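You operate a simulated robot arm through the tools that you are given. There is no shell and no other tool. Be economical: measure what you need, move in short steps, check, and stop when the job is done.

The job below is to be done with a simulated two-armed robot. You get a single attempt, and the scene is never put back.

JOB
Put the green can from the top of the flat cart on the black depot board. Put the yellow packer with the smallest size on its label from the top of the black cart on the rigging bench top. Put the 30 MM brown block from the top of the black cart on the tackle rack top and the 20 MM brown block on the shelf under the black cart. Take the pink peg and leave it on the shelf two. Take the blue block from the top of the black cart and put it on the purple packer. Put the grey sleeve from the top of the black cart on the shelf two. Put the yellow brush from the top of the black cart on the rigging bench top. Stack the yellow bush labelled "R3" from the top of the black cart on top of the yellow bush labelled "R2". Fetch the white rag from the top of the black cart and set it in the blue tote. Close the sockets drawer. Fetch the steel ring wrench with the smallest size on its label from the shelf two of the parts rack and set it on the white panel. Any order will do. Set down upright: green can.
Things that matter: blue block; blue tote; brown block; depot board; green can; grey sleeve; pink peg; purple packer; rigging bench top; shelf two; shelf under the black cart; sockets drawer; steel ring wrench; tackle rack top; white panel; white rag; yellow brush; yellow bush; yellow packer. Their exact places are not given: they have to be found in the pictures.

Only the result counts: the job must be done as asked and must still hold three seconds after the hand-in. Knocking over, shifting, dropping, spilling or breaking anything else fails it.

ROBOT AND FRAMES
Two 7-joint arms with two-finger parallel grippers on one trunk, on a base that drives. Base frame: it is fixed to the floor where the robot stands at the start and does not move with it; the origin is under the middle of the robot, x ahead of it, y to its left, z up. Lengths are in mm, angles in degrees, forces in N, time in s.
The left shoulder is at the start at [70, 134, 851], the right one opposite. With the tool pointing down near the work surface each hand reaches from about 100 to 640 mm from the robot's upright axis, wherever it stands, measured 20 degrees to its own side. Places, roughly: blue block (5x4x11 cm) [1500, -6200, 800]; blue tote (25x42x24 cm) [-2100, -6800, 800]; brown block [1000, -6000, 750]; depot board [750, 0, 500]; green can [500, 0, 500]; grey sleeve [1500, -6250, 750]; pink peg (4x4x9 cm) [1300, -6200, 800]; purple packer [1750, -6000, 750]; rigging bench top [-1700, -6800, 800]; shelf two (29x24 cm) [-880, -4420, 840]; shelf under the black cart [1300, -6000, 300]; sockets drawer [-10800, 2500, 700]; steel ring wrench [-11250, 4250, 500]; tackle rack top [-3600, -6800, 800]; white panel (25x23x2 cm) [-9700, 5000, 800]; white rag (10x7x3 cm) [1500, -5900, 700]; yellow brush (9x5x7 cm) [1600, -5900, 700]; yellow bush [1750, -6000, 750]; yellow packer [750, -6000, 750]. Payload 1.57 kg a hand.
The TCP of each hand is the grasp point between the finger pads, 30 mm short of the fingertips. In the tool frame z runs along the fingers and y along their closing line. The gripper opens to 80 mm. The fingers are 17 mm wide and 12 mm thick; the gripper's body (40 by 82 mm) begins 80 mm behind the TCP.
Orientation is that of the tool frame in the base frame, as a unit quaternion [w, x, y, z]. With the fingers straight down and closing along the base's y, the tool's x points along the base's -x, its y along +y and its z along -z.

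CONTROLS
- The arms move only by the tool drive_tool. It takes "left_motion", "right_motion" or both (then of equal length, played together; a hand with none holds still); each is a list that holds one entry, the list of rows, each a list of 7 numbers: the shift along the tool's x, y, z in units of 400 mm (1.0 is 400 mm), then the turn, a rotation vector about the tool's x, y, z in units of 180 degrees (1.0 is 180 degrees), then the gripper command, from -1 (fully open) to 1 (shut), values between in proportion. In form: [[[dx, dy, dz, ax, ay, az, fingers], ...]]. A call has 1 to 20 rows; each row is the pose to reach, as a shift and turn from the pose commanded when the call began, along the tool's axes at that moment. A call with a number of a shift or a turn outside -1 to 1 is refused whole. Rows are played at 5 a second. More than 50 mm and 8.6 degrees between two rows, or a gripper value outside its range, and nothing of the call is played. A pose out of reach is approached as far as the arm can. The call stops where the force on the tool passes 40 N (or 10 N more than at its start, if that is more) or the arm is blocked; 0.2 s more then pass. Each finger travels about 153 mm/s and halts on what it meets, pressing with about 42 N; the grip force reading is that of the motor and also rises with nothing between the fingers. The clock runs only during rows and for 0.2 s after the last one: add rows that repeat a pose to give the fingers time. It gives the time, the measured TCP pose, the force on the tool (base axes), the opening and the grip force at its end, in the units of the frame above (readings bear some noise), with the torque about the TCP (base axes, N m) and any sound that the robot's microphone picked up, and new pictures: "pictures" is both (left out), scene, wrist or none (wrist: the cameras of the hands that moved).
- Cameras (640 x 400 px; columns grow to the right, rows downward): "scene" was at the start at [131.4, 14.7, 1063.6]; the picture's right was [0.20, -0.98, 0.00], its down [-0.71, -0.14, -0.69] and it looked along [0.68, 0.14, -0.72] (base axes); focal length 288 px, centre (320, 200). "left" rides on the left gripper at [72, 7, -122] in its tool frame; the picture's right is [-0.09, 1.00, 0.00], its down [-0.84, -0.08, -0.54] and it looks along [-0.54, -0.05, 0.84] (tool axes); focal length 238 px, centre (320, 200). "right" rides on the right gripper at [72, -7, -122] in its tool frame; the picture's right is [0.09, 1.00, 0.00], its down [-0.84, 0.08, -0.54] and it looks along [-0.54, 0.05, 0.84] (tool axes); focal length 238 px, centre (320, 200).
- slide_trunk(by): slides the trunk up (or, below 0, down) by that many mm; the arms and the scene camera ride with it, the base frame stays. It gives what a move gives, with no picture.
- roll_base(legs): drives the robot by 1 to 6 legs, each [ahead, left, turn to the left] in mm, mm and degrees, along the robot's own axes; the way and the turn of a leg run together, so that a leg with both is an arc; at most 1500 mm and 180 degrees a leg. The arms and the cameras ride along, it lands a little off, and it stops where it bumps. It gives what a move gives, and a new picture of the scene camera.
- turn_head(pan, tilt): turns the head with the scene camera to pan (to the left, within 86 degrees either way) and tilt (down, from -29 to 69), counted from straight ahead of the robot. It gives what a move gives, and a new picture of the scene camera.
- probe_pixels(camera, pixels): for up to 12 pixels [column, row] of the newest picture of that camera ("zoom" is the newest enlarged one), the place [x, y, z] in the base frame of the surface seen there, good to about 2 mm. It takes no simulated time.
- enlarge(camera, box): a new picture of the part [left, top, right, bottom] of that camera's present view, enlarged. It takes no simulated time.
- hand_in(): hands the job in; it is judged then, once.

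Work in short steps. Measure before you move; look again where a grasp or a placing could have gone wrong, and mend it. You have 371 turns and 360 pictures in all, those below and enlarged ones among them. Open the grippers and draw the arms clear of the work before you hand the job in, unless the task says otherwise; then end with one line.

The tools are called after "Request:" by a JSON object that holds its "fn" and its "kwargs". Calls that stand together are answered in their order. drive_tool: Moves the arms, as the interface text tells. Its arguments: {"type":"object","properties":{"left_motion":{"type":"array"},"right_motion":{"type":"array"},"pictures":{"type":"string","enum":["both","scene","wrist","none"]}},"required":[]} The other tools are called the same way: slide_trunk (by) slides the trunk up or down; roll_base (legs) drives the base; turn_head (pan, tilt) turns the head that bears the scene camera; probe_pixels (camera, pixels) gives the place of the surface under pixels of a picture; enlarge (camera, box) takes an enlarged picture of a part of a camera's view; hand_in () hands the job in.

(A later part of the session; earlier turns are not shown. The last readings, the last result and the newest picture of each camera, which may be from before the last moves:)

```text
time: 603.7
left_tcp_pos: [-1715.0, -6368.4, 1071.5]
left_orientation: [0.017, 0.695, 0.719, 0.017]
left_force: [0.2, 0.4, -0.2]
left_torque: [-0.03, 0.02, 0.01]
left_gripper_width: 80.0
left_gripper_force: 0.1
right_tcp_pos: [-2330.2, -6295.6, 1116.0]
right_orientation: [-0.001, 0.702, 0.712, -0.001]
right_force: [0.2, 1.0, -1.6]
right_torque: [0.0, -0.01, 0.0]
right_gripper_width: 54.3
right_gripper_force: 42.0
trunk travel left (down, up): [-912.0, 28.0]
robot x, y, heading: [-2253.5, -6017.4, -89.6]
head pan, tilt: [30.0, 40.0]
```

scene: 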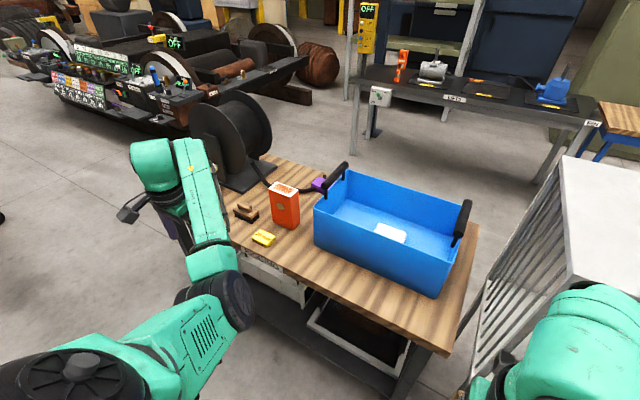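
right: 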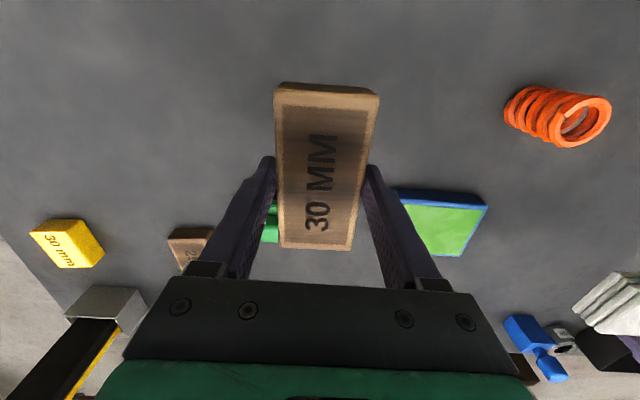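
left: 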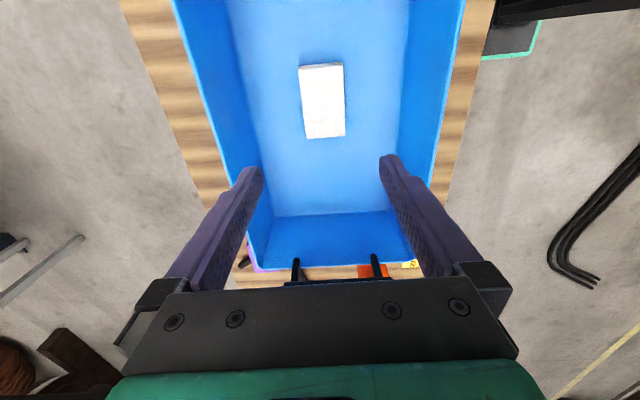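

I stretch the left arm out to the side to its limit and return, hoping the elbow swings back outward.

Request:
{"fn": "drive_tool", "kwargs": {"left_motion": [[[0.08, 0.09, 0.03, 0, 0, 0, -1], [0.16, 0.18, 0.06, 0, 0, 0, -1], [0.24, 0.27, 0.09, 0, 0, 0, -1], [0.3, 0.36, 0.12, 0, 0, 0, -1], [0.36, 0.45, 0.15, 0, 0, 0, -1], [0.42, 0.54, 0.18, 0, 0, 0, -1], [0.42, 0.54, 0.18, 0, 0, 0, -1]]], "pictures": "scene"}}

```text
time: 605.3
left_tcp_pos: [-1526.3, -6203.1, 1027.9]
left_orientation: [0.018, 0.694, 0.719, 0.018]
left_force: [0.0, 0.3, -0.3]
left_torque: [-0.02, -0.03, 0.0]
left_gripper_width: 80.0
left_gripper_force: 0.1
left hand out of reach, approached as far as the arm can: row 6, 7
right_tcp_pos: [-2329.4, -6295.7, 1115.8]
right_orientation: [0.0, 0.703, 0.711, 0.001]
right_force: [0.1, -0.4, -2.0]
right_torque: [0.03, 0.0, -0.02]
right_gripper_width: 54.3
right_gripper_force: 42.3
trunk travel left (down, up): [-912.0, 28.0]
robot x, y, heading: [-2248.6, -6013.7, -89.2]
head pan, tilt: [30.0, 40.0]
```

scene: 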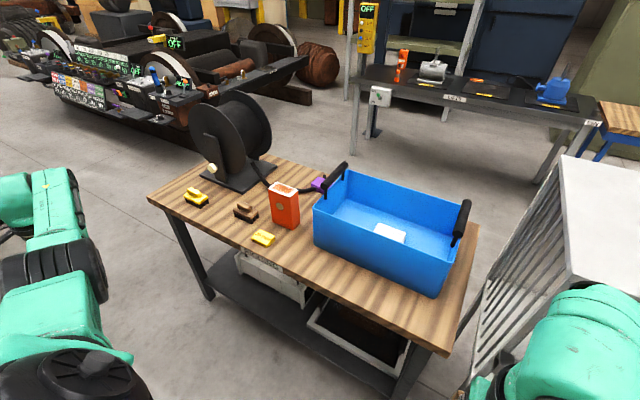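

Request:
{"fn": "drive_tool", "kwargs": {"left_motion": [[[-0.05, -0.08, 0, 0, 0, 0, -1], [-0.1, -0.16, 0, 0, 0, 0, -1], [-0.15, -0.24, 0, 0, 0, 0, -1], [-0.2, -0.32, 0, 0, 0, 0, -1], [-0.25, -0.4, 0, 0, 0, 0, -1], [-0.3, -0.5, 0, 0, 0, 0, -1], [-0.35, -0.6, 0, 0, 0, 0, -1], [-0.38, -0.7, 0, 0, 0, 0, -1], [-0.4, -0.8, 0, 0, 0, 0, -1], [-0.4, -0.9, 0, 0, 0, 0, -1]]], "pictures": "scene"}}

```text
time: 607.5
left_tcp_pos: [-1883.0, -6376.3, 1009.6]
left_orientation: [0.018, 0.694, 0.72, 0.018]
left_force: [-0.4, 0.3, 0.6]
left_torque: [0.01, -0.01, 0.0]
left_gripper_width: 79.9
left_gripper_force: 0.1
right_tcp_pos: [-2331.4, -6294.9, 1115.6]
right_orientation: [0.0, 0.703, 0.711, -0.001]
right_force: [-0.4, 0.2, -1.6]
right_torque: [-0.01, -0.04, -0.02]
right_gripper_width: 54.0
right_gripper_force: 41.4
trunk travel left (down, up): [-912.0, 28.0]
robot x, y, heading: [-2253.8, -6013.4, -89.5]
head pan, tilt: [30.0, 40.0]
```

scene: 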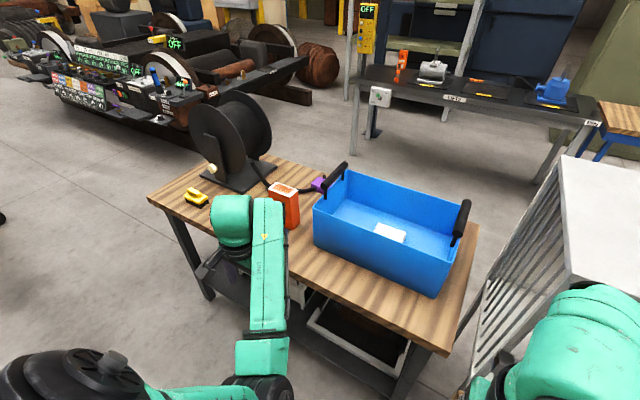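

The elbow stays inward but compact; I leave it. I retract the left hand slightly, strafe right to x≈-2860 and look at the tackle rack.

Request:
{"fn": "drive_tool", "kwargs": {"left_motion": [[[0.08, 0, 0, 0, 0, 0, -1], [0.16, 0, 0, 0, 0, 0, -1], [0.22, 0, 0, 0, 0, 0, -1]]], "pictures": "none"}}

Request:
{"fn": "roll_base", "kwargs": {"legs": [[0, -610, -0.5]]}}

Request:
{"fn": "turn_head", "kwargs": {"pan": -20, "tilt": 40}}

```text
time: 608.5
left_tcp_pos: [-1849.2, -6287.5, 1025.4]
left_orientation: [0.054, 0.685, 0.725, 0.045]
left_force: [-0.4, -1.0, -0.1]
left_torque: [0.0, -0.01, -0.02]
left_gripper_width: 80.0
left_gripper_force: 0.1
right_tcp_pos: [-2330.2, -6295.6, 1117.1]
right_orientation: [-0.001, 0.703, 0.712, 0.0]
right_force: [0.0, 0.4, -0.2]
right_torque: [0.02, -0.03, 0.02]
right_gripper_width: 54.2
right_gripper_force: 42.2
trunk travel left (down, up): [-912.0, 28.0]
robot x, y, heading: [-2250.1, -6012.7, -89.9]
head pan, tilt: [30.0, 40.0]
stopped in row 3 (left hand): the arm was blocked; the commanded pose is now the measured one
```

```text
time: 612.0
left_tcp_pos: [-2473.5, -6293.7, 1024.7]
left_orientation: [0.053, 0.685, 0.725, 0.046]
left_force: [0.1, -0.6, 0.3]
left_torque: [-0.04, -0.01, -0.02]
left_gripper_width: 80.5
left_gripper_force: 0.0
right_tcp_pos: [-2955.0, -6300.2, 1116.5]
right_orientation: [-0.001, 0.704, 0.71, 0.0]
right_force: [0.3, -0.1, -1.1]
right_torque: [0.0, -0.01, -0.01]
right_gripper_width: 54.3
right_gripper_force: 42.0
trunk travel left (down, up): [-912.0, 28.0]
robot x, y, heading: [-2879.8, -6017.4, -89.8]
head pan, tilt: [30.0, 40.0]
```

scene: 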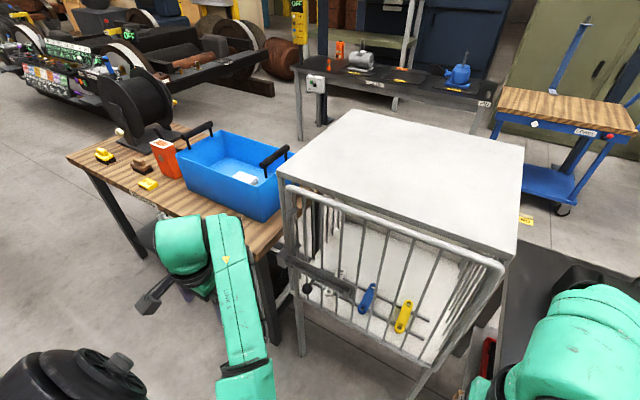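

```text
time: 613.2
left_tcp_pos: [-2474.5, -6293.0, 1025.5]
left_orientation: [0.054, 0.686, 0.724, 0.045]
left_force: [0.3, 1.2, 0.8]
left_torque: [-0.01, 0.01, 0.01]
left_gripper_width: 80.1
left_gripper_force: 0.1
right_tcp_pos: [-2955.2, -6301.0, 1115.4]
right_orientation: [-0.001, 0.704, 0.71, -0.001]
right_force: [0.6, 0.5, -1.2]
right_torque: [0.01, 0.02, 0.01]
right_gripper_width: 54.3
right_gripper_force: 41.8
trunk travel left (down, up): [-912.0, 28.0]
robot x, y, heading: [-2877.3, -6020.0, -89.5]
head pan, tilt: [-20.0, 40.0]
```

scene: 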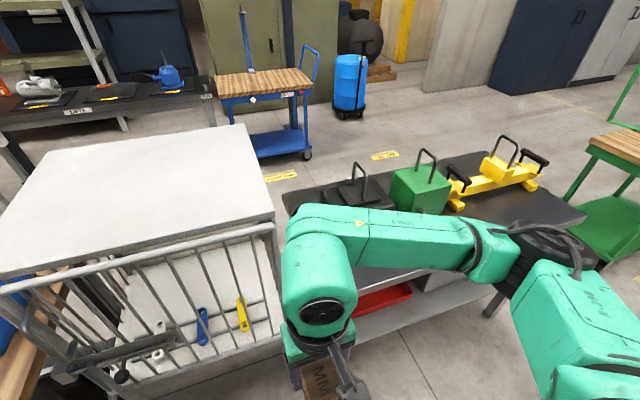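

The tackle top's front strip looks free. I probe it.

Request:
{"fn": "probe_pixels", "kwargs": {"camera": "scene", "pixels": [[350, 200], [405, 210], [470, 205], [520, 215], [580, 222], [300, 215], [430, 195], [275, 225], [262, 130], [460, 300], [340, 195], [545, 230]]}}

```text
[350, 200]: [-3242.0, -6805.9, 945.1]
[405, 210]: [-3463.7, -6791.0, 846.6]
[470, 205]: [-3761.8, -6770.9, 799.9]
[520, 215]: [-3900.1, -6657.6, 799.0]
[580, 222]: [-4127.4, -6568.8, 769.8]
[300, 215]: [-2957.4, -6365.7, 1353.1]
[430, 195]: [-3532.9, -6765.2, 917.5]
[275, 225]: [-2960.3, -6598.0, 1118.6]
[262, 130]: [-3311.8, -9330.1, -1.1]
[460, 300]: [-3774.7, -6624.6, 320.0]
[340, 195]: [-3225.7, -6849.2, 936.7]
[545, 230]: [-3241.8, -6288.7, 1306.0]
```

Tackle top z≈800, free strip y -6570…-6780. I move the right hand 200 mm to the right first (clear of the cage), then roll ahead.

Request:
{"fn": "drive_tool", "kwargs": {"right_motion": [[[0, -0.1, 0, 0, 0, 0, 1], [0, -0.2, 0, 0, 0, 0, 1], [0, -0.3, 0, 0, 0, 0, 1], [0, -0.4, 0, 0, 0, 0, 1], [0, -0.5, 0, 0, 0, 0, 1]]], "pictures": "none"}}

Request:
{"fn": "roll_base", "kwargs": {"legs": [[230, 0, -0.5]]}}

```text
time: 614.4
left_tcp_pos: [-2476.2, -6292.5, 1027.1]
left_orientation: [0.054, 0.686, 0.724, 0.045]
left_force: [-0.2, -0.4, 0.4]
left_torque: [-0.01, 0.01, 0.01]
left_gripper_width: 80.1
left_gripper_force: 0.1
right_tcp_pos: [-3155.2, -6301.5, 1115.9]
right_orientation: [0.001, 0.704, 0.711, 0.0]
right_force: [1.1, -0.6, -1.0]
right_torque: [-0.03, 0.01, -0.04]
right_gripper_width: 53.9
right_gripper_force: 41.7
trunk travel left (down, up): [-912.0, 28.0]
robot x, y, heading: [-2876.6, -6015.8, -89.6]
head pan, tilt: [-20.0, 40.0]
```

```text
time: 616.1
left_tcp_pos: [-2478.7, -6529.1, 1026.3]
left_orientation: [0.055, 0.691, 0.719, 0.043]
left_force: [-0.1, 0.4, -0.7]
left_torque: [-0.04, 0.01, 0.0]
left_gripper_width: 79.9
left_gripper_force: 0.0
right_tcp_pos: [-3158.7, -6527.7, 1115.6]
right_orientation: [0.001, 0.708, 0.706, -0.001]
right_force: [0.7, -0.4, -0.3]
right_torque: [0.02, 0.03, 0.03]
right_gripper_width: 54.2
right_gripper_force: 42.2
trunk travel left (down, up): [-912.0, 28.0]
robot x, y, heading: [-2877.3, -6253.3, -90.7]
head pan, tilt: [-20.0, 40.0]
```

scene: 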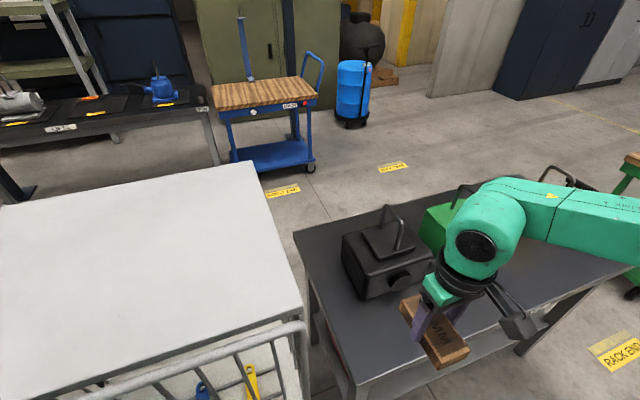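

I extend 120 mm ahead and 40 right, then lower the trunk 270 mm.

Request:
{"fn": "drive_tool", "kwargs": {"right_motion": [[[-0.1, -0.035, 0, 0, 0, 0, 1], [-0.2, -0.07, 0, 0, 0, 0, 1], [-0.3, -0.1, 0, 0, 0, 0, 1], [-0.3, -0.1, 0, 0, 0, 0, 1]]], "pictures": "none"}}

Request:
{"fn": "slide_trunk", "kwargs": {"by": -265}}

Request:
{"fn": "enlarge", "kwargs": {"camera": "right", "box": [0, 0, 640, 400]}}

```text
time: 617.1
left_tcp_pos: [-2478.7, -6531.5, 1027.8]
left_orientation: [0.055, 0.692, 0.719, 0.044]
left_force: [0.0, 0.1, 0.4]
left_torque: [0.0, 0.0, 0.01]
left_gripper_width: 80.1
left_gripper_force: 0.1
right_tcp_pos: [-3201.3, -6648.6, 1115.0]
right_orientation: [-0.001, 0.709, 0.705, -0.001]
right_force: [0.0, -0.2, -1.0]
right_torque: [-0.03, 0.0, 0.0]
right_gripper_width: 54.4
right_gripper_force: 41.6
trunk travel left (down, up): [-912.0, 28.0]
robot x, y, heading: [-2876.8, -6250.4, -90.9]
head pan, tilt: [-20.0, 40.0]
```

```text
time: 617.9
left_tcp_pos: [-2481.1, -6532.1, 997.9]
left_orientation: [0.062, 0.69, 0.72, 0.045]
left_force: [-4.6, 0.1, 6.4]
left_torque: [-0.17, -0.25, -0.11]
left_gripper_width: 80.2
left_gripper_force: 0.0
right_tcp_pos: [-3200.8, -6648.0, 1082.4]
right_orientation: [0.0, 0.709, 0.705, 0.001]
right_force: [0.0, 0.2, -1.2]
right_torque: [0.04, -0.01, 0.03]
right_gripper_width: 54.3
right_gripper_force: 42.5
trunk travel left (down, up): [-880.0, 60.0]
robot x, y, heading: [-2877.0, -6252.8, -90.4]
head pan, tilt: [-20.0, 40.0]
stopped: the force on the tool passed its limit (the readings are from after the stop); the commanded pose is now the measured one
```

```text
1.00 times, centred on (320, 200) of right
```

zoom: 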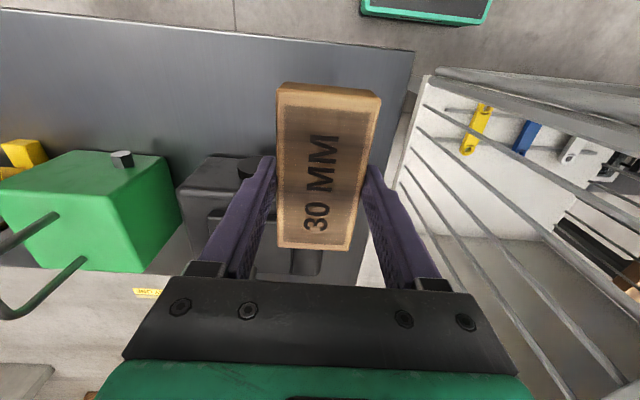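

The left hand met something; I look with the left wrist camera.

Request:
{"fn": "enlarge", "kwargs": {"camera": "left", "box": [0, 0, 640, 400]}}

Request:
{"fn": "turn_head", "kwargs": {"pan": 45, "tilt": 45}}

```text
1.00 times, centred on (320, 200) of left
```

zoom: 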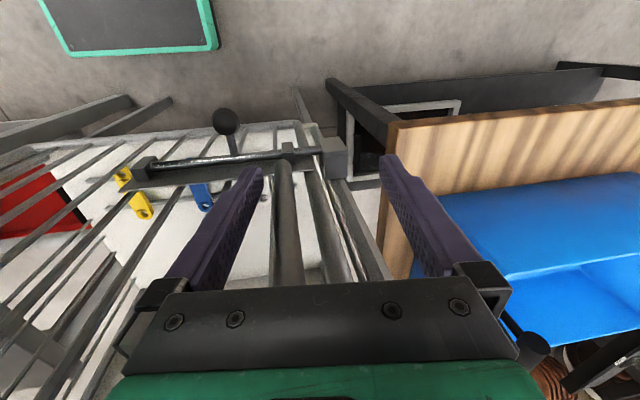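

```text
time: 619.2
left_tcp_pos: [-2479.2, -6532.4, 998.2]
left_orientation: [0.062, 0.69, 0.72, 0.045]
left_force: [-2.3, -0.3, 4.4]
left_torque: [-0.07, -0.07, -0.08]
left_gripper_width: 80.0
left_gripper_force: 0.1
right_tcp_pos: [-3200.3, -6649.4, 1082.9]
right_orientation: [0.001, 0.709, 0.705, 0.0]
right_force: [-0.1, -0.2, -1.8]
right_torque: [0.06, -0.02, 0.03]
right_gripper_width: 54.0
right_gripper_force: 42.1
trunk travel left (down, up): [-880.0, 60.0]
robot x, y, heading: [-2877.1, -6253.1, -90.5]
head pan, tilt: [45.0, 45.0]
```

scene: 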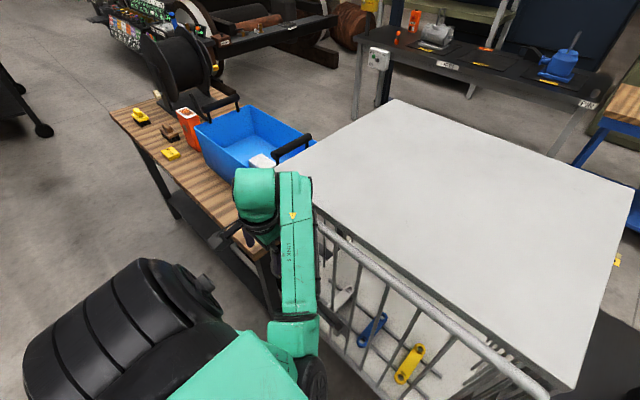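

The left gripper straddles the cage door's top rail. I raise the trunk back and swing the left hand out to the far left where it is free.

Request:
{"fn": "slide_trunk", "kwargs": {"by": 55}}

Request:
{"fn": "drive_tool", "kwargs": {"left_motion": [[[0, 0.1, -0.02, 0, 0, 0, -1], [0, 0.2, -0.02, 0, 0, 0, -1], [0.03, 0.3, -0.02, 0, 0, 0, -1], [0.06, 0.4, -0.02, 0, 0, 0, -1], [0.09, 0.5, -0.02, 0, 0, 0, -1], [0.13, 0.6, -0.02, 0, 0, 0, -1], [0.17, 0.7, -0.02, 0, 0, 0, -1], [0.2, 0.78, 0, 0, 0, 0, -1]]], "pictures": "scene"}}

```text
time: 620.2
left_tcp_pos: [-2478.0, -6534.1, 1053.3]
left_orientation: [0.062, 0.69, 0.72, 0.044]
left_force: [-0.4, 0.1, 0.6]
left_torque: [-0.02, -0.01, -0.02]
left_gripper_width: 80.2
left_gripper_force: 0.1
right_tcp_pos: [-3200.1, -6649.2, 1137.9]
right_orientation: [-0.001, 0.709, 0.705, 0.001]
right_force: [-0.6, -0.3, -1.8]
right_torque: [0.0, 0.03, -0.02]
right_gripper_width: 54.1
right_gripper_force: 41.8
trunk travel left (down, up): [-935.0, 5.0]
robot x, y, heading: [-2876.6, -6256.1, -90.3]
head pan, tilt: [45.0, 45.0]
```

```text
time: 620.5
left_tcp_pos: [-2472.0, -6534.0, 1054.6]
left_orientation: [0.048, 0.697, 0.715, 0.038]
left_force: [-5.5, -1.0, 3.1]
left_torque: [-0.05, 0.36, -0.06]
left_gripper_width: 80.1
left_gripper_force: 0.0
right_tcp_pos: [-3204.2, -6649.5, 1136.4]
right_orientation: [-0.001, 0.709, 0.705, 0.002]
right_force: [0.2, 0.2, -0.6]
right_torque: [0.02, 0.02, -0.01]
right_gripper_width: 54.3
right_gripper_force: 42.0
trunk travel left (down, up): [-935.0, 5.0]
robot x, y, heading: [-2873.5, -6251.3, -90.6]
head pan, tilt: [45.0, 45.0]
stopped in row 1 (left hand): the force on the tool passed its limit (the readings are from after the stop); the commanded pose is now the measured one
```

scene: 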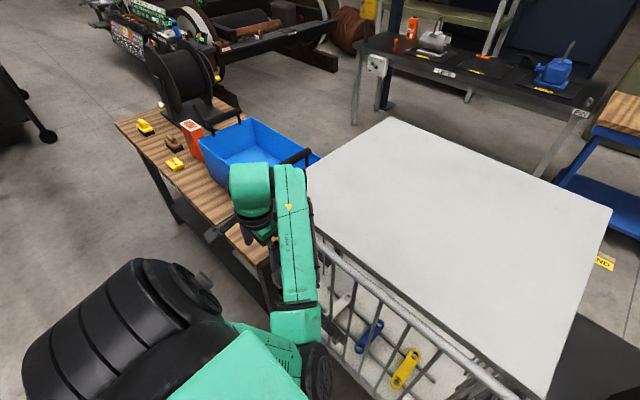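

The rail end lies between the fingers; rolling back 120 mm slides the hand off it. Then I swing it left.

Request:
{"fn": "roll_base", "kwargs": {"legs": [[-130, 0, 0]]}}

Request:
{"fn": "drive_tool", "kwargs": {"left_motion": [[[0, 0.1, -0.02, 0, 0, 0, -1], [0, 0.2, -0.02, 0, 0, 0, -1], [0.03, 0.3, -0.02, 0, 0, 0, -1], [0.06, 0.4, -0.02, 0, 0, 0, -1], [0.09, 0.5, -0.02, 0, 0, 0, -1], [0.13, 0.6, -0.02, 0, 0, 0, -1], [0.17, 0.7, -0.02, 0, 0, 0, -1], [0.2, 0.78, 0, 0, 0, 0, -1]]], "pictures": "scene"}}

```text
time: 621.8
left_tcp_pos: [-2468.5, -6407.2, 1053.7]
left_orientation: [0.046, 0.696, 0.716, 0.037]
left_force: [0.0, -1.5, 0.0]
left_torque: [0.05, 0.0, 0.0]
left_gripper_width: 79.9
left_gripper_force: 0.0
right_tcp_pos: [-3198.6, -6521.5, 1137.2]
right_orientation: [-0.002, 0.709, 0.705, 0.001]
right_force: [-0.1, -0.6, -2.1]
right_torque: [0.0, 0.01, 0.0]
right_gripper_width: 54.4
right_gripper_force: 42.3
trunk travel left (down, up): [-935.0, 5.0]
robot x, y, heading: [-2875.1, -6122.0, -90.4]
head pan, tilt: [45.0, 45.0]
```

scene: 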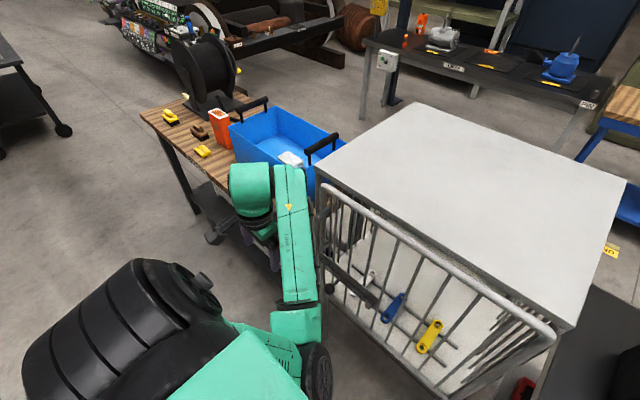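

```text
time: 623.6
left_tcp_pos: [-2160.3, -6315.4, 1089.1]
left_orientation: [0.048, 0.696, 0.716, 0.036]
left_force: [0.7, -0.7, -0.9]
left_torque: [-0.02, 0.0, -0.02]
left_gripper_width: 80.1
left_gripper_force: 0.0
right_tcp_pos: [-3196.5, -6519.4, 1137.6]
right_orientation: [-0.001, 0.709, 0.706, 0.0]
right_force: [0.3, -1.0, -0.4]
right_torque: [0.03, -0.02, -0.06]
right_gripper_width: 53.9
right_gripper_force: 41.9
trunk travel left (down, up): [-935.0, 5.0]
robot x, y, heading: [-2874.1, -6125.2, -90.5]
head pan, tilt: [45.0, 45.0]
```

scene: 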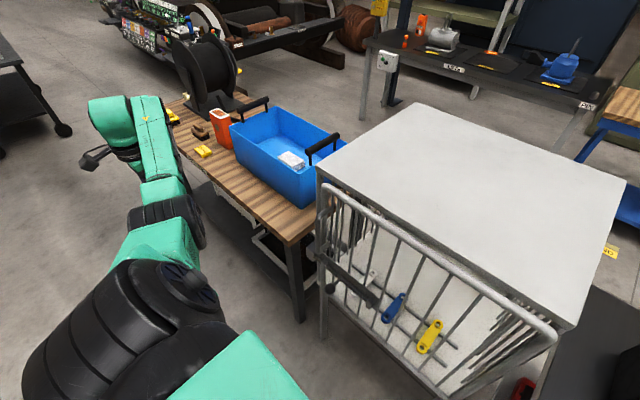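

The cage is undisturbed. I roll ahead 130 again and lower the trunk.

Request:
{"fn": "roll_base", "kwargs": {"legs": [[125, 0, 0]]}}

Request:
{"fn": "slide_trunk", "kwargs": {"by": -288}}

Request:
{"fn": "turn_head", "kwargs": {"pan": -25, "tilt": 45}}

```text
time: 624.9
left_tcp_pos: [-2162.5, -6431.0, 1090.5]
left_orientation: [0.048, 0.695, 0.716, 0.035]
left_force: [-0.5, -0.5, -0.4]
left_torque: [-0.03, 0.01, -0.01]
left_gripper_width: 80.0
left_gripper_force: 0.0
right_tcp_pos: [-3198.5, -6636.1, 1140.0]
right_orientation: [0.001, 0.708, 0.706, 0.0]
right_force: [1.1, 0.0, -1.8]
right_torque: [-0.01, 0.02, -0.01]
right_gripper_width: 54.1
right_gripper_force: 41.8
trunk travel left (down, up): [-935.0, 5.0]
robot x, y, heading: [-2876.5, -6245.2, -90.5]
head pan, tilt: [45.0, 45.0]
```

scene: 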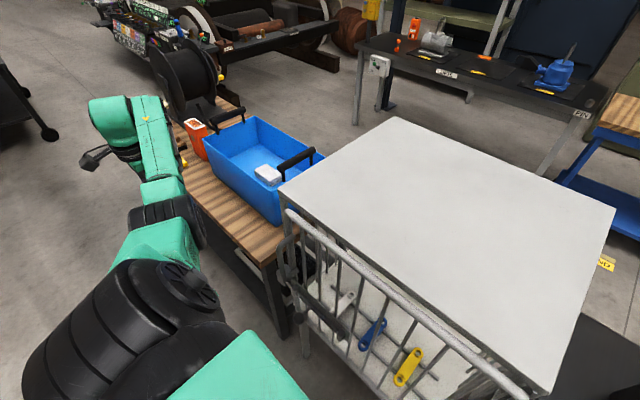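

```text
time: 627.8
left_tcp_pos: [-2162.6, -6435.1, 801.1]
left_orientation: [0.048, 0.695, 0.716, 0.036]
left_force: [-0.6, -0.3, -0.8]
left_torque: [-0.02, 0.01, -0.02]
left_gripper_width: 79.8
left_gripper_force: 0.0
right_tcp_pos: [-3199.4, -6639.0, 850.6]
right_orientation: [0.001, 0.708, 0.706, 0.001]
right_force: [0.4, -1.1, -0.6]
right_torque: [0.03, 0.0, -0.02]
right_gripper_width: 54.1
right_gripper_force: 42.0
trunk travel left (down, up): [-647.0, 293.0]
robot x, y, heading: [-2874.9, -6239.5, -90.4]
head pan, tilt: [45.0, 45.0]
```

```text
time: 629.2
left_tcp_pos: [-2161.6, -6435.4, 801.7]
left_orientation: [0.048, 0.695, 0.716, 0.036]
left_force: [0.4, 0.0, -0.2]
left_torque: [-0.01, 0.03, -0.01]
left_gripper_width: 80.0
left_gripper_force: 0.1
right_tcp_pos: [-3198.0, -6639.1, 850.2]
right_orientation: [0.0, 0.708, 0.706, 0.0]
right_force: [0.0, 0.0, -1.0]
right_torque: [0.01, 0.01, 0.0]
right_gripper_width: 54.1
right_gripper_force: 42.3
trunk travel left (down, up): [-647.0, 293.0]
robot x, y, heading: [-2873.6, -6244.0, -90.4]
head pan, tilt: [-25.0, 45.0]
```

scene: 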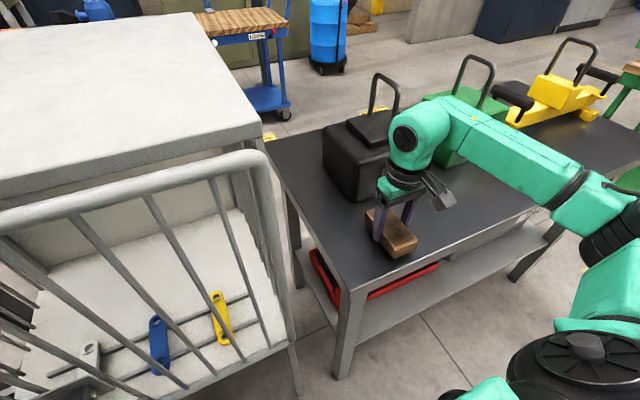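

Block bottom is about 14 mm above the top. I lower, release, and rise.

Request:
{"fn": "drive_tool", "kwargs": {"right_motion": [[[0, 0, 0.015, 0, 0, 0, 1], [0, 0, 0.03, 0, 0, 0, 1], [0, 0, 0.035, 0, 0, 0, 1], [0, 0, 0.035, 0, 0, 0, 0.3], [0, 0, 0.035, 0, 0, 0, -1], [0, 0, 0.035, 0, 0, 0, -1], [0, 0, -0.05, 0, 0, 0, -1], [0, 0, -0.15, 0, 0, 0, -1], [0, 0, -0.25, 0, 0, 0, -1]]]}}

```text
time: 631.2
left_tcp_pos: [-2162.4, -6434.6, 801.4]
left_orientation: [0.047, 0.695, 0.716, 0.036]
left_force: [0.6, 0.5, -0.9]
left_torque: [-0.05, 0.0, 0.01]
left_gripper_width: 80.1
left_gripper_force: 0.1
right_tcp_pos: [-3197.2, -6639.4, 948.6]
right_orientation: [0.0, 0.708, 0.706, 0.0]
right_force: [0.9, 1.2, -0.4]
right_torque: [0.0, -0.01, -0.02]
right_gripper_width: 79.9
right_gripper_force: 0.1
trunk travel left (down, up): [-647.0, 293.0]
robot x, y, heading: [-2878.2, -6242.5, -90.6]
head pan, tilt: [-25.0, 45.0]
```

scene: 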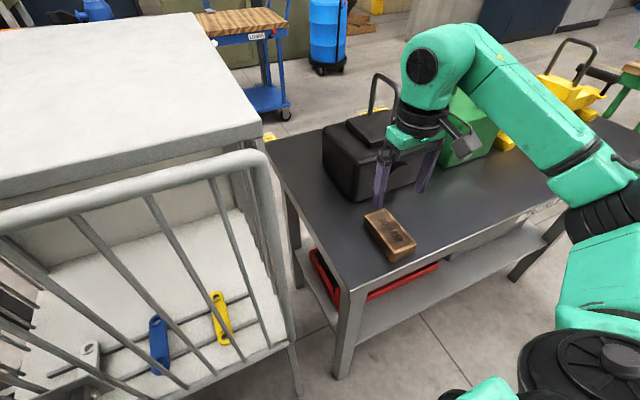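
right: 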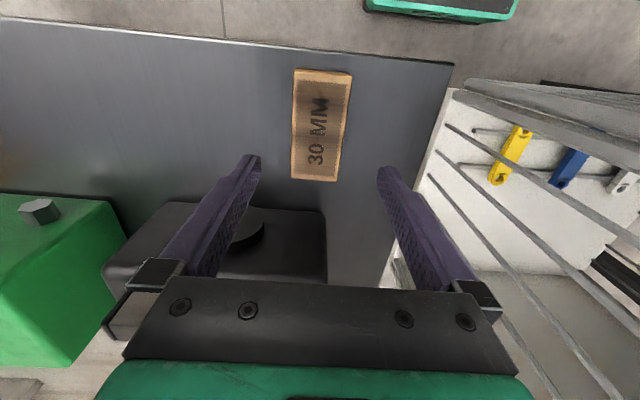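

Placed. I back off, tuck both hands, and head east around to the cart's south side.

Request:
{"fn": "roll_base", "kwargs": {"legs": [[-220, 0, 0]]}}

Request:
{"fn": "drive_tool", "kwargs": {"left_motion": [[[-0.03, -0.1, -0.02, 0, 0, 0, -1], [-0.06, -0.2, -0.02, 0, 0, 0, -1], [-0.1, -0.3, -0.02, 0, 0, 0, -1], [-0.14, -0.4, -0.02, 0, 0, 0, -1], [-0.17, -0.5, -0.02, 0, 0, 0, -1], [-0.2, -0.6, -0.02, 0, 0, 0, -1], [-0.2, -0.68, -0.02, 0, 0, 0, -1]]], "right_motion": [[[0.05, 0.08, 0, 0, 0, 0, -1], [0.1, 0.16, 0, 0, 0, 0, -1], [0.15, 0.24, 0, 0, 0, 0, -1], [0.2, 0.32, 0, 0, 0, 0, -1], [0.24, 0.4, 0, 0, 0, 0, -1], [0.28, 0.48, 0, 0, 0, 0, -1], [0.28, 0.48, 0, 0, 0, 0, -1]]], "pictures": "none"}}

Request:
{"fn": "roll_base", "kwargs": {"legs": [[0, 1400, 0.5], [0, 1300, 0]]}}

```text
time: 632.9
left_tcp_pos: [-2161.0, -6211.0, 801.3]
left_orientation: [0.047, 0.696, 0.716, 0.036]
left_force: [0.5, 0.7, -0.2]
left_torque: [-0.01, 0.02, 0.02]
left_gripper_width: 80.1
left_gripper_force: 0.0
right_tcp_pos: [-3194.8, -6418.2, 949.0]
right_orientation: [0.0, 0.708, 0.706, 0.0]
right_force: [0.5, -0.3, 0.0]
right_torque: [0.0, -0.01, 0.01]
right_gripper_width: 79.9
right_gripper_force: 0.0
trunk travel left (down, up): [-647.0, 293.0]
robot x, y, heading: [-2871.7, -6022.1, -90.3]
head pan, tilt: [-25.0, 45.0]
```

scene: 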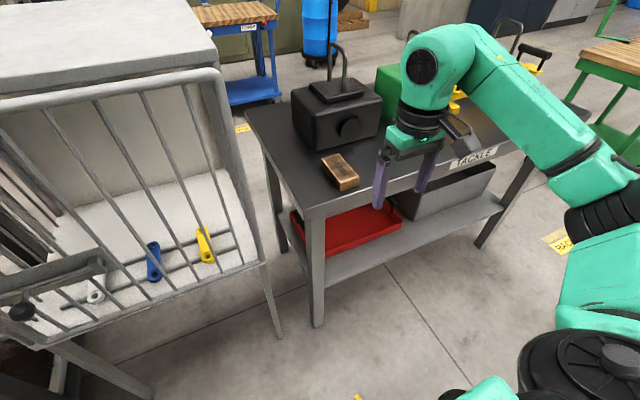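

```text
time: 634.5
left_tcp_pos: [-2429.7, -6298.1, 780.1]
left_orientation: [0.049, 0.695, 0.717, 0.037]
left_force: [-0.1, -0.5, 0.5]
left_torque: [-0.01, -0.04, -0.06]
left_gripper_width: 80.0
left_gripper_force: 0.1
right_tcp_pos: [-3004.5, -6305.6, 948.0]
right_orientation: [0.001, 0.708, 0.706, 0.001]
right_force: [-1.4, -0.2, -0.1]
right_torque: [0.0, -0.05, 0.0]
right_gripper_width: 80.2
right_gripper_force: 0.1
trunk travel left (down, up): [-647.0, 293.0]
robot x, y, heading: [-2876.3, -6018.3, -90.3]
head pan, tilt: [-25.0, 45.0]
```

```text
time: 647.8
left_tcp_pos: [326.7, -6236.0, 779.4]
left_orientation: [0.047, 0.684, 0.727, 0.038]
left_force: [0.0, 0.5, -0.1]
left_torque: [-0.01, 0.01, 0.0]
left_gripper_width: 80.1
left_gripper_force: 0.0
right_tcp_pos: [-247.1, -6259.6, 947.4]
right_orientation: [0.0, 0.698, 0.717, 0.001]
right_force: [-0.3, 0.8, -0.3]
right_torque: [-0.03, 0.03, -0.01]
right_gripper_width: 80.1
right_gripper_force: 0.0
trunk travel left (down, up): [-647.0, 293.0]
robot x, y, heading: [-127.7, -5971.7, -88.6]
head pan, tilt: [-25.0, 45.0]
```

scene: 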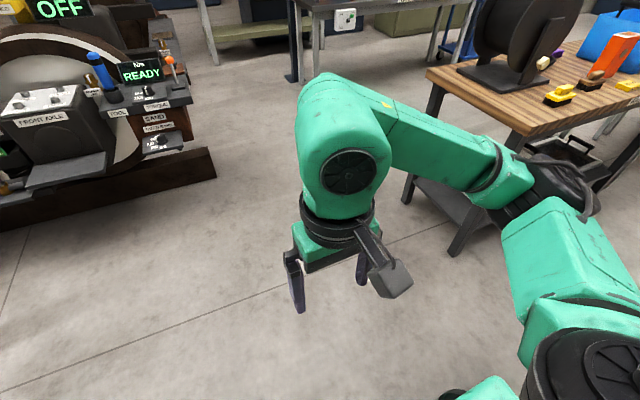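

I check the wheelset stand's nearest parts before turning and passing south of the cart.

Request:
{"fn": "probe_pixels", "kwargs": {"camera": "scene", "pixels": [[212, 165], [100, 190], [20, 215], [185, 140], [100, 155], [30, 180]]}}

Request:
{"fn": "roll_base", "kwargs": {"legs": [[0, 0, 178.6]]}}

Request:
{"fn": "turn_head", "kwargs": {"pan": -70, "tilt": 30}}

```text
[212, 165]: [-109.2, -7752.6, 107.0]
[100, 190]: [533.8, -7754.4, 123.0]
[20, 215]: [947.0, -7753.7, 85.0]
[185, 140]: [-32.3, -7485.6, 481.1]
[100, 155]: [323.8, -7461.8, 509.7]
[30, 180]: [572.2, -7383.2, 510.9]
```

```text
time: 655.5
left_tcp_pos: [-584.1, -5709.2, 778.4]
left_orientation: [0.037, 0.73, -0.681, -0.046]
left_force: [-0.1, -0.1, -0.3]
left_torque: [0.01, 0.02, 0.01]
left_gripper_width: 80.1
left_gripper_force: 0.0
right_tcp_pos: [-9.3, -5679.7, 947.4]
right_orientation: [0.0, 0.72, -0.694, 0.001]
right_force: [-0.8, 0.0, 0.0]
right_torque: [0.02, 0.0, 0.02]
right_gripper_width: 79.9
right_gripper_force: 0.1
trunk travel left (down, up): [-647.0, 293.0]
robot x, y, heading: [-127.8, -5971.8, 91.7]
head pan, tilt: [-25.0, 45.0]
```

scene: 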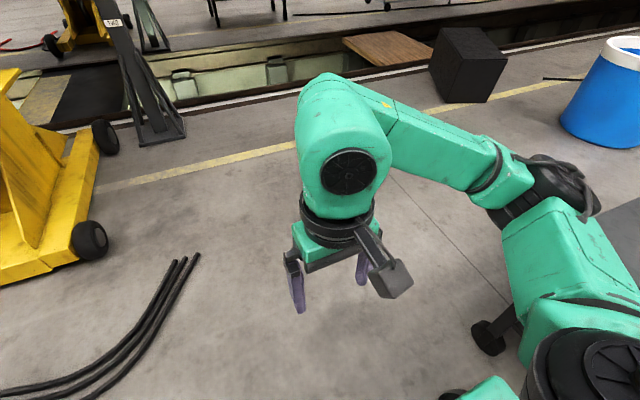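

```text
time: 656.7
left_tcp_pos: [-584.9, -5709.0, 780.1]
left_orientation: [0.037, 0.73, -0.681, -0.047]
left_force: [0.0, -0.1, 0.0]
left_torque: [0.01, 0.0, 0.02]
left_gripper_width: 80.1
left_gripper_force: 0.0
right_tcp_pos: [-10.2, -5680.6, 948.5]
right_orientation: [-0.001, 0.719, -0.695, 0.0]
right_force: [-0.6, 0.7, -0.5]
right_torque: [0.01, -0.03, 0.01]
right_gripper_width: 79.8
right_gripper_force: 0.2
trunk travel left (down, up): [-647.0, 293.0]
robot x, y, heading: [-126.9, -5970.1, 91.6]
head pan, tilt: [-70.0, 30.0]
```

scene: 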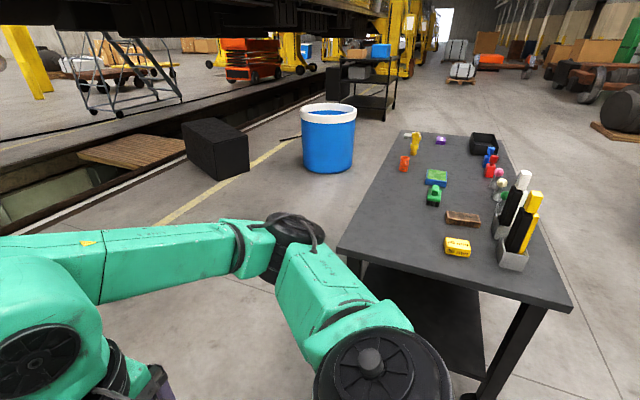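

South corridor is clear (stand's nearest tray at y -7383). I go to y≈-6680 and along to x≈1450.

Request:
{"fn": "roll_base", "kwargs": {"legs": [[-700, 0, -1.6], [0, -800, 0], [0, -780, 0]]}}

Request:
{"fn": "turn_head", "kwargs": {"pan": 0, "tilt": 45}}

```text
time: 668.2
left_tcp_pos: [1020.2, -6383.8, 779.3]
left_orientation: [0.037, 0.724, -0.687, -0.048]
left_force: [-0.4, -0.9, -0.7]
left_torque: [0.0, 0.02, 0.0]
left_gripper_width: 79.9
left_gripper_force: 0.1
right_tcp_pos: [1595.7, -6364.2, 947.8]
right_orientation: [0.001, 0.715, -0.699, 0.0]
right_force: [0.0, 0.0, 0.1]
right_torque: [-0.01, 0.0, 0.01]
right_gripper_width: 79.9
right_gripper_force: 0.1
trunk travel left (down, up): [-647.0, 293.0]
robot x, y, heading: [1474.8, -6650.2, 90.9]
head pan, tilt: [-70.0, 30.0]
```

scene: 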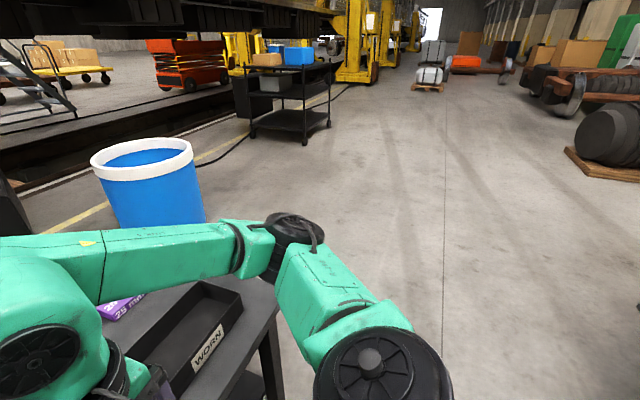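

```text
time: 669.7
left_tcp_pos: [1021.4, -6382.6, 778.8]
left_orientation: [0.037, 0.724, -0.687, -0.047]
left_force: [-0.3, 0.1, -0.2]
left_torque: [0.01, -0.01, 0.0]
left_gripper_width: 80.1
left_gripper_force: 0.1
right_tcp_pos: [1595.0, -6363.4, 947.6]
right_orientation: [-0.001, 0.714, -0.7, 0.0]
right_force: [-0.4, 0.0, -0.1]
right_torque: [0.02, 0.01, -0.02]
right_gripper_width: 80.0
right_gripper_force: 0.0
trunk travel left (down, up): [-647.0, 293.0]
robot x, y, heading: [1474.5, -6653.5, 91.1]
head pan, tilt: [0.0, 45.0]
```

scene: 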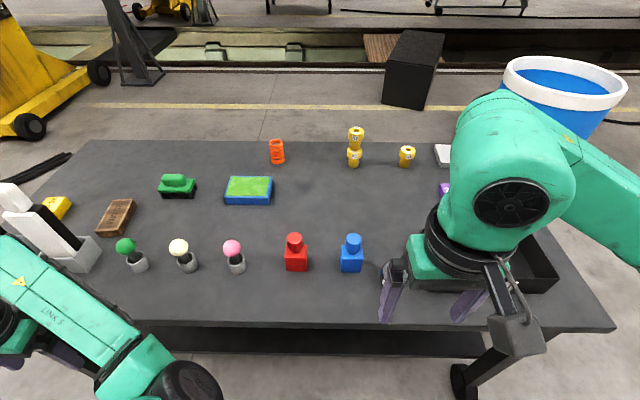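

Blue block (351,255), pink peg (234,258) in view. I probe items and the cart edge.

Request:
{"fn": "probe_pixels", "kwargs": {"camera": "scene", "pixels": [[351, 238], [345, 252], [360, 252], [351, 262], [232, 245], [235, 262], [180, 245], [125, 245], [350, 325], [295, 240], [80, 255], [30, 210]]}}

Request:
{"fn": "enlarge", "kwargs": {"camera": "scene", "box": [200, 210, 400, 310]}}

```text
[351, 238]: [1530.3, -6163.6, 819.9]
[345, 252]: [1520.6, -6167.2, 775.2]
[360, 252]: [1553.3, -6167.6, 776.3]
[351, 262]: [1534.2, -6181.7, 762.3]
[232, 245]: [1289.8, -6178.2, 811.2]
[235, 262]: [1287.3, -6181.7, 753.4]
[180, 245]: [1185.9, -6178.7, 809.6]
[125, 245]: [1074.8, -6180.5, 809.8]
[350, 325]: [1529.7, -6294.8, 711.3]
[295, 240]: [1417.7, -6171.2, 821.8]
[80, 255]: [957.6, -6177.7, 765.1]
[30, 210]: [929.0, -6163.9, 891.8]
```

```text
3.20 times, centred on (300, 260) of scene
```

zoom: 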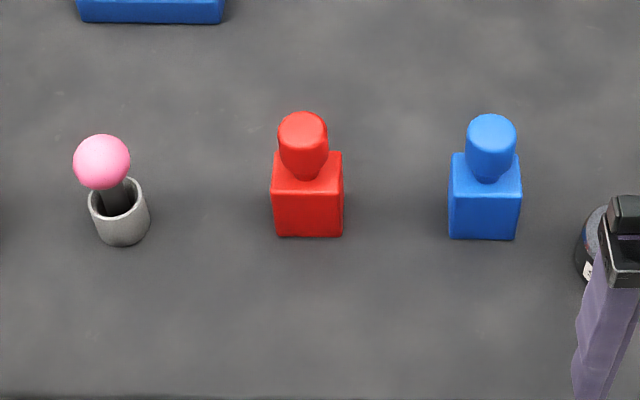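

The peg stands in a grey cup. First the blue block: I raise the trunk, shift the left hand inward and roll ahead to y≈-6500.

Request:
{"fn": "slide_trunk", "kwargs": {"by": 130}}

Request:
{"fn": "drive_tool", "kwargs": {"left_motion": [[[0, -0.1, 0, 0, 0, 0, -1], [0, -0.2, 0, 0, 0, 0, -1], [0, -0.3, 0, 0, 0, 0, -1]]], "pictures": "none"}}

Request:
{"fn": "roll_base", "kwargs": {"legs": [[150, 0, -1]]}}

```text
time: 671.2
left_tcp_pos: [1021.1, -6383.5, 907.7]
left_orientation: [0.037, 0.724, -0.687, -0.047]
left_force: [-0.9, 0.2, 0.5]
left_torque: [0.0, 0.0, -0.04]
left_gripper_width: 80.0
left_gripper_force: 0.1
right_tcp_pos: [1596.1, -6364.1, 1077.2]
right_orientation: [0.0, 0.714, -0.7, 0.0]
right_force: [0.8, -0.1, 0.0]
right_torque: [0.02, 0.0, 0.0]
right_gripper_width: 80.0
right_gripper_force: 0.1
trunk travel left (down, up): [-777.0, 163.0]
robot x, y, heading: [1476.7, -6651.0, 90.9]
head pan, tilt: [0.0, 45.0]
```

```text
time: 672.0
left_tcp_pos: [1069.4, -6328.6, 971.9]
left_orientation: [0.003, 0.737, -0.656, -0.165]
left_force: [0.4, 0.2, 0.1]
left_torque: [0.02, 0.01, 0.0]
left_gripper_width: 80.0
left_gripper_force: 0.1
left hand out of reach, approached as far as the arm can: row 3
right_tcp_pos: [1594.8, -6363.7, 1077.1]
right_orientation: [0.0, 0.715, -0.699, 0.0]
right_force: [-0.3, -0.8, 1.1]
right_torque: [0.01, -0.04, 0.01]
right_gripper_width: 80.3
right_gripper_force: 0.1
trunk travel left (down, up): [-777.0, 163.0]
robot x, y, heading: [1472.6, -6652.4, 90.9]
head pan, tilt: [0.0, 45.0]
stopped in row 3 (left hand): the arm was blocked; the commanded pose is now the measured one
```

```text
time: 673.4
left_tcp_pos: [1070.9, -6175.4, 972.3]
left_orientation: [0.002, 0.731, -0.662, -0.165]
left_force: [-0.5, -0.7, 0.9]
left_torque: [0.02, -0.01, 0.01]
left_gripper_width: 79.8
left_gripper_force: 0.0
right_tcp_pos: [1598.6, -6218.9, 1079.1]
right_orientation: [-0.001, 0.708, -0.706, -0.001]
right_force: [0.1, 0.4, 0.1]
right_torque: [0.0, 0.01, -0.03]
right_gripper_width: 80.3
right_gripper_force: 0.1
trunk travel left (down, up): [-777.0, 163.0]
robot x, y, heading: [1470.8, -6505.4, 90.0]
head pan, tilt: [0.0, 45.0]
```

scene: 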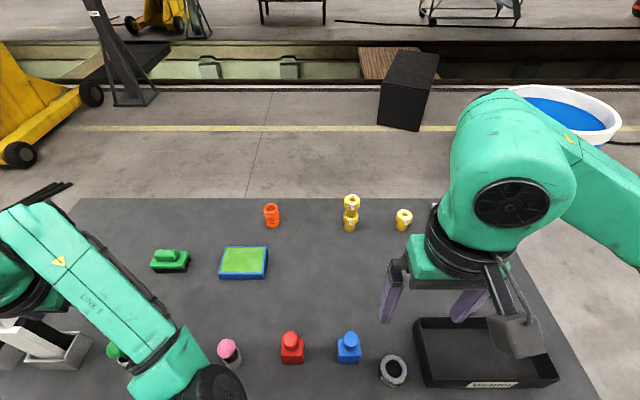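

I probe the blue block and sleeve from this steeper view.

Request:
{"fn": "probe_pixels", "kwargs": {"camera": "scene", "pixels": [[349, 337], [339, 346], [360, 346], [340, 360], [360, 360], [393, 357], [380, 370], [405, 368], [392, 385], [393, 370], [229, 345], [229, 352]]}}

Request:
{"fn": "enlarge", "kwargs": {"camera": "scene", "box": [200, 310, 440, 400]}}

```text
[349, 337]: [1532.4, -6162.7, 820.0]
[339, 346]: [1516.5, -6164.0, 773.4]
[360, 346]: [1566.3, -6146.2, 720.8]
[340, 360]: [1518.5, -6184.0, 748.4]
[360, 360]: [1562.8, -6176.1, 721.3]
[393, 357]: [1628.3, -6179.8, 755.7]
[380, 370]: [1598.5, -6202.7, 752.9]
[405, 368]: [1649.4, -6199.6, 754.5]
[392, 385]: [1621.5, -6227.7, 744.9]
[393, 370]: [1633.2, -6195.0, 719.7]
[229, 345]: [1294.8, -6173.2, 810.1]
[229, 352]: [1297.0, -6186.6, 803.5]
```

```text
2.67 times, centred on (320, 355) of scene
```

zoom: 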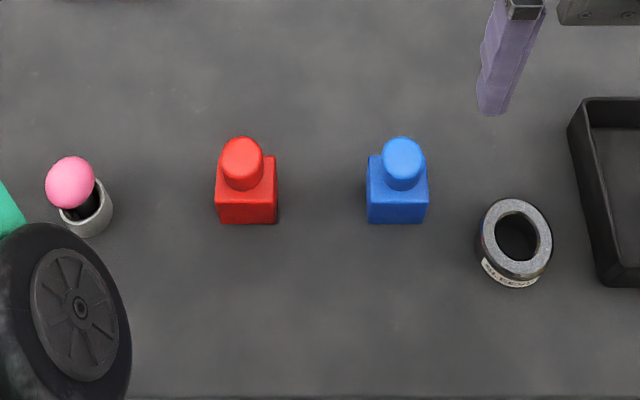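

I bring the right hand above the blue block.

Request:
{"fn": "drive_tool", "kwargs": {"right_motion": [[[-0.03, 0.03, 0.08, 0, 0, 0, -1], [-0.06, 0.06, 0.16, 0, 0, 0, -1], [-0.09, 0.09, 0.24, 0, 0, 0, -1], [-0.11, 0.12, 0.32, 0, 0, 0, -1], [-0.13, 0.15, 0.4, 0, 0, 0, -1], [-0.1375, 0.1575, 0.46, 0, 0, 0, -1], [-0.1375, 0.1575, 0.46, 0, 0, 0, -1]]], "pictures": "wrist"}}

```text
time: 675.0
left_tcp_pos: [1072.1, -6173.7, 972.9]
left_orientation: [0.002, 0.731, -0.663, -0.165]
left_force: [0.6, 0.0, -0.3]
left_torque: [-0.01, -0.02, 0.01]
left_gripper_width: 80.0
left_gripper_force: 0.1
right_tcp_pos: [1535.3, -6161.5, 892.5]
right_orientation: [-0.001, 0.709, -0.705, 0.0]
right_force: [1.2, 0.3, -0.4]
right_torque: [-0.02, -0.01, 0.0]
right_gripper_width: 80.3
right_gripper_force: 0.0
trunk travel left (down, up): [-777.0, 163.0]
robot x, y, heading: [1469.1, -6499.7, 89.9]
head pan, tilt: [0.0, 45.0]
```

right: 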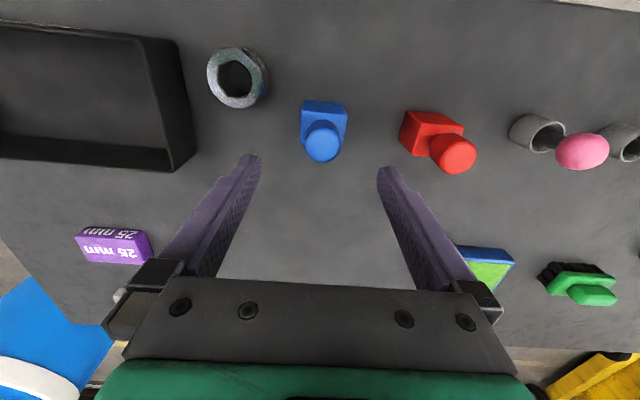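

Centred. I descend to z 766, grip and lift.

Request:
{"fn": "drive_tool", "kwargs": {"right_motion": [[[0.006, 0, 0.1, 0, 0, 0, -1], [0.006, 0, 0.2, 0, 0, 0, -1], [0.006, 0, 0.28, 0, 0, 0, -1], [0.006, 0, 0.316, 0, 0, 0, -1], [0.006, 0, 0.316, 0, 0, 0, 0], [0.006, 0, 0.316, 0, 0, 0, 1], [0.006, 0, 0.316, 0, 0, 0, 1], [0.006, 0, 0.22, 0, 0, 0, 1], [0.006, 0, 0.1, 0, 0, 0, 1], [0.006, 0, 0.0, 0, 0, 0, 1]]], "pictures": "wrist"}}

```text
time: 677.2
left_tcp_pos: [1072.6, -6173.8, 972.0]
left_orientation: [0.002, 0.731, -0.662, -0.166]
left_force: [-0.3, 0.1, 0.1]
left_torque: [0.0, 0.01, -0.02]
left_gripper_width: 80.0
left_gripper_force: 0.0
right_tcp_pos: [1537.8, -6164.4, 895.1]
right_orientation: [0.001, 0.709, -0.705, 0.001]
right_force: [0.6, 0.8, -0.7]
right_torque: [0.0, -0.01, 0.01]
right_gripper_width: 45.7
right_gripper_force: 42.1
trunk travel left (down, up): [-777.0, 163.0]
robot x, y, heading: [1471.0, -6504.1, 90.0]
head pan, tilt: [0.0, 45.0]
```

right: 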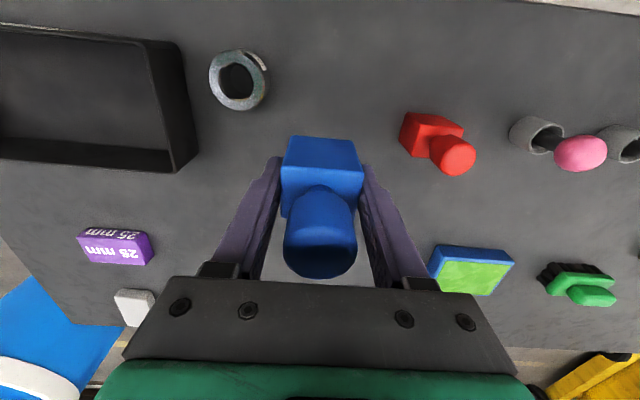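

Held. I strafe 200 mm right toward the purple packer.

Request:
{"fn": "roll_base", "kwargs": {"legs": [[0, -200, 0]]}}

Request:
{"fn": "turn_head", "kwargs": {"pan": -15, "tilt": 45}}

```text
time: 678.8
left_tcp_pos: [1270.8, -6173.4, 971.3]
left_orientation: [0.002, 0.732, -0.661, -0.165]
left_force: [-0.5, 0.7, -0.3]
left_torque: [-0.01, -0.03, 0.02]
left_gripper_width: 80.1
left_gripper_force: 0.1
right_tcp_pos: [1734.5, -6164.4, 892.4]
right_orientation: [0.0, 0.709, -0.705, 0.001]
right_force: [-0.3, 0.0, -2.5]
right_torque: [0.02, 0.01, 0.0]
right_gripper_width: 45.6
right_gripper_force: 41.8
trunk travel left (down, up): [-777.0, 163.0]
robot x, y, heading: [1670.6, -6500.4, 90.2]
head pan, tilt: [0.0, 45.0]
```

scene: 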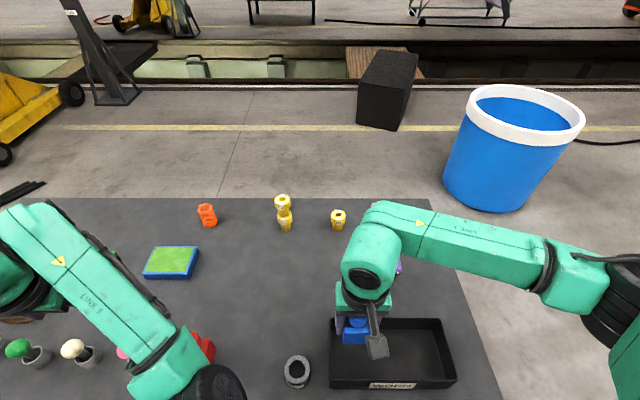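

```text
time: 679.5
left_tcp_pos: [1270.6, -6174.5, 972.3]
left_orientation: [0.002, 0.731, -0.662, -0.165]
left_force: [0.6, -0.3, 0.6]
left_torque: [0.01, -0.01, 0.02]
left_gripper_width: 80.0
left_gripper_force: 0.2
right_tcp_pos: [1734.6, -6164.0, 893.4]
right_orientation: [0.001, 0.709, -0.705, 0.0]
right_force: [-0.5, 0.2, -1.7]
right_torque: [0.0, -0.02, 0.01]
right_gripper_width: 45.6
right_gripper_force: 41.7
trunk travel left (down, up): [-777.0, 163.0]
robot x, y, heading: [1668.8, -6506.2, 90.2]
head pan, tilt: [-15.0, 45.0]
```

scene: 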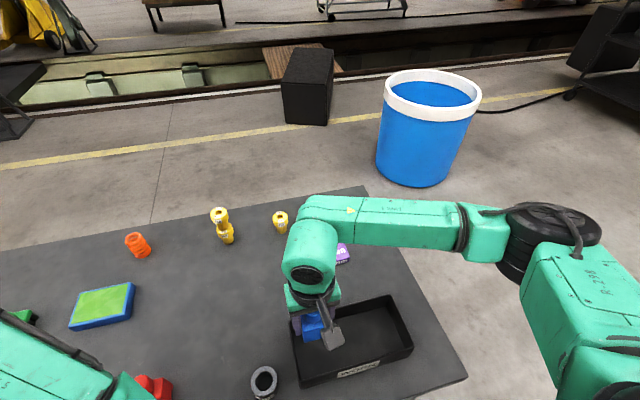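

The packer is hidden here, but the last right wrist picture shows it at (115,245); I probe its corners there.

Request:
{"fn": "probe_pixels", "kwargs": {"camera": "right", "pixels": [[82, 240], [145, 234], [85, 258], [150, 258], [112, 248], [80, 234], [147, 262]]}}

```text
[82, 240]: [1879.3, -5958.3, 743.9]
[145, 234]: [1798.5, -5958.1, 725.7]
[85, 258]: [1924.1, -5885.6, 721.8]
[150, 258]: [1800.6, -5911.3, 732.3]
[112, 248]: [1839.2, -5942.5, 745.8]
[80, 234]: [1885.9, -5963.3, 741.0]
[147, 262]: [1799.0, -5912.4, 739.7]
```

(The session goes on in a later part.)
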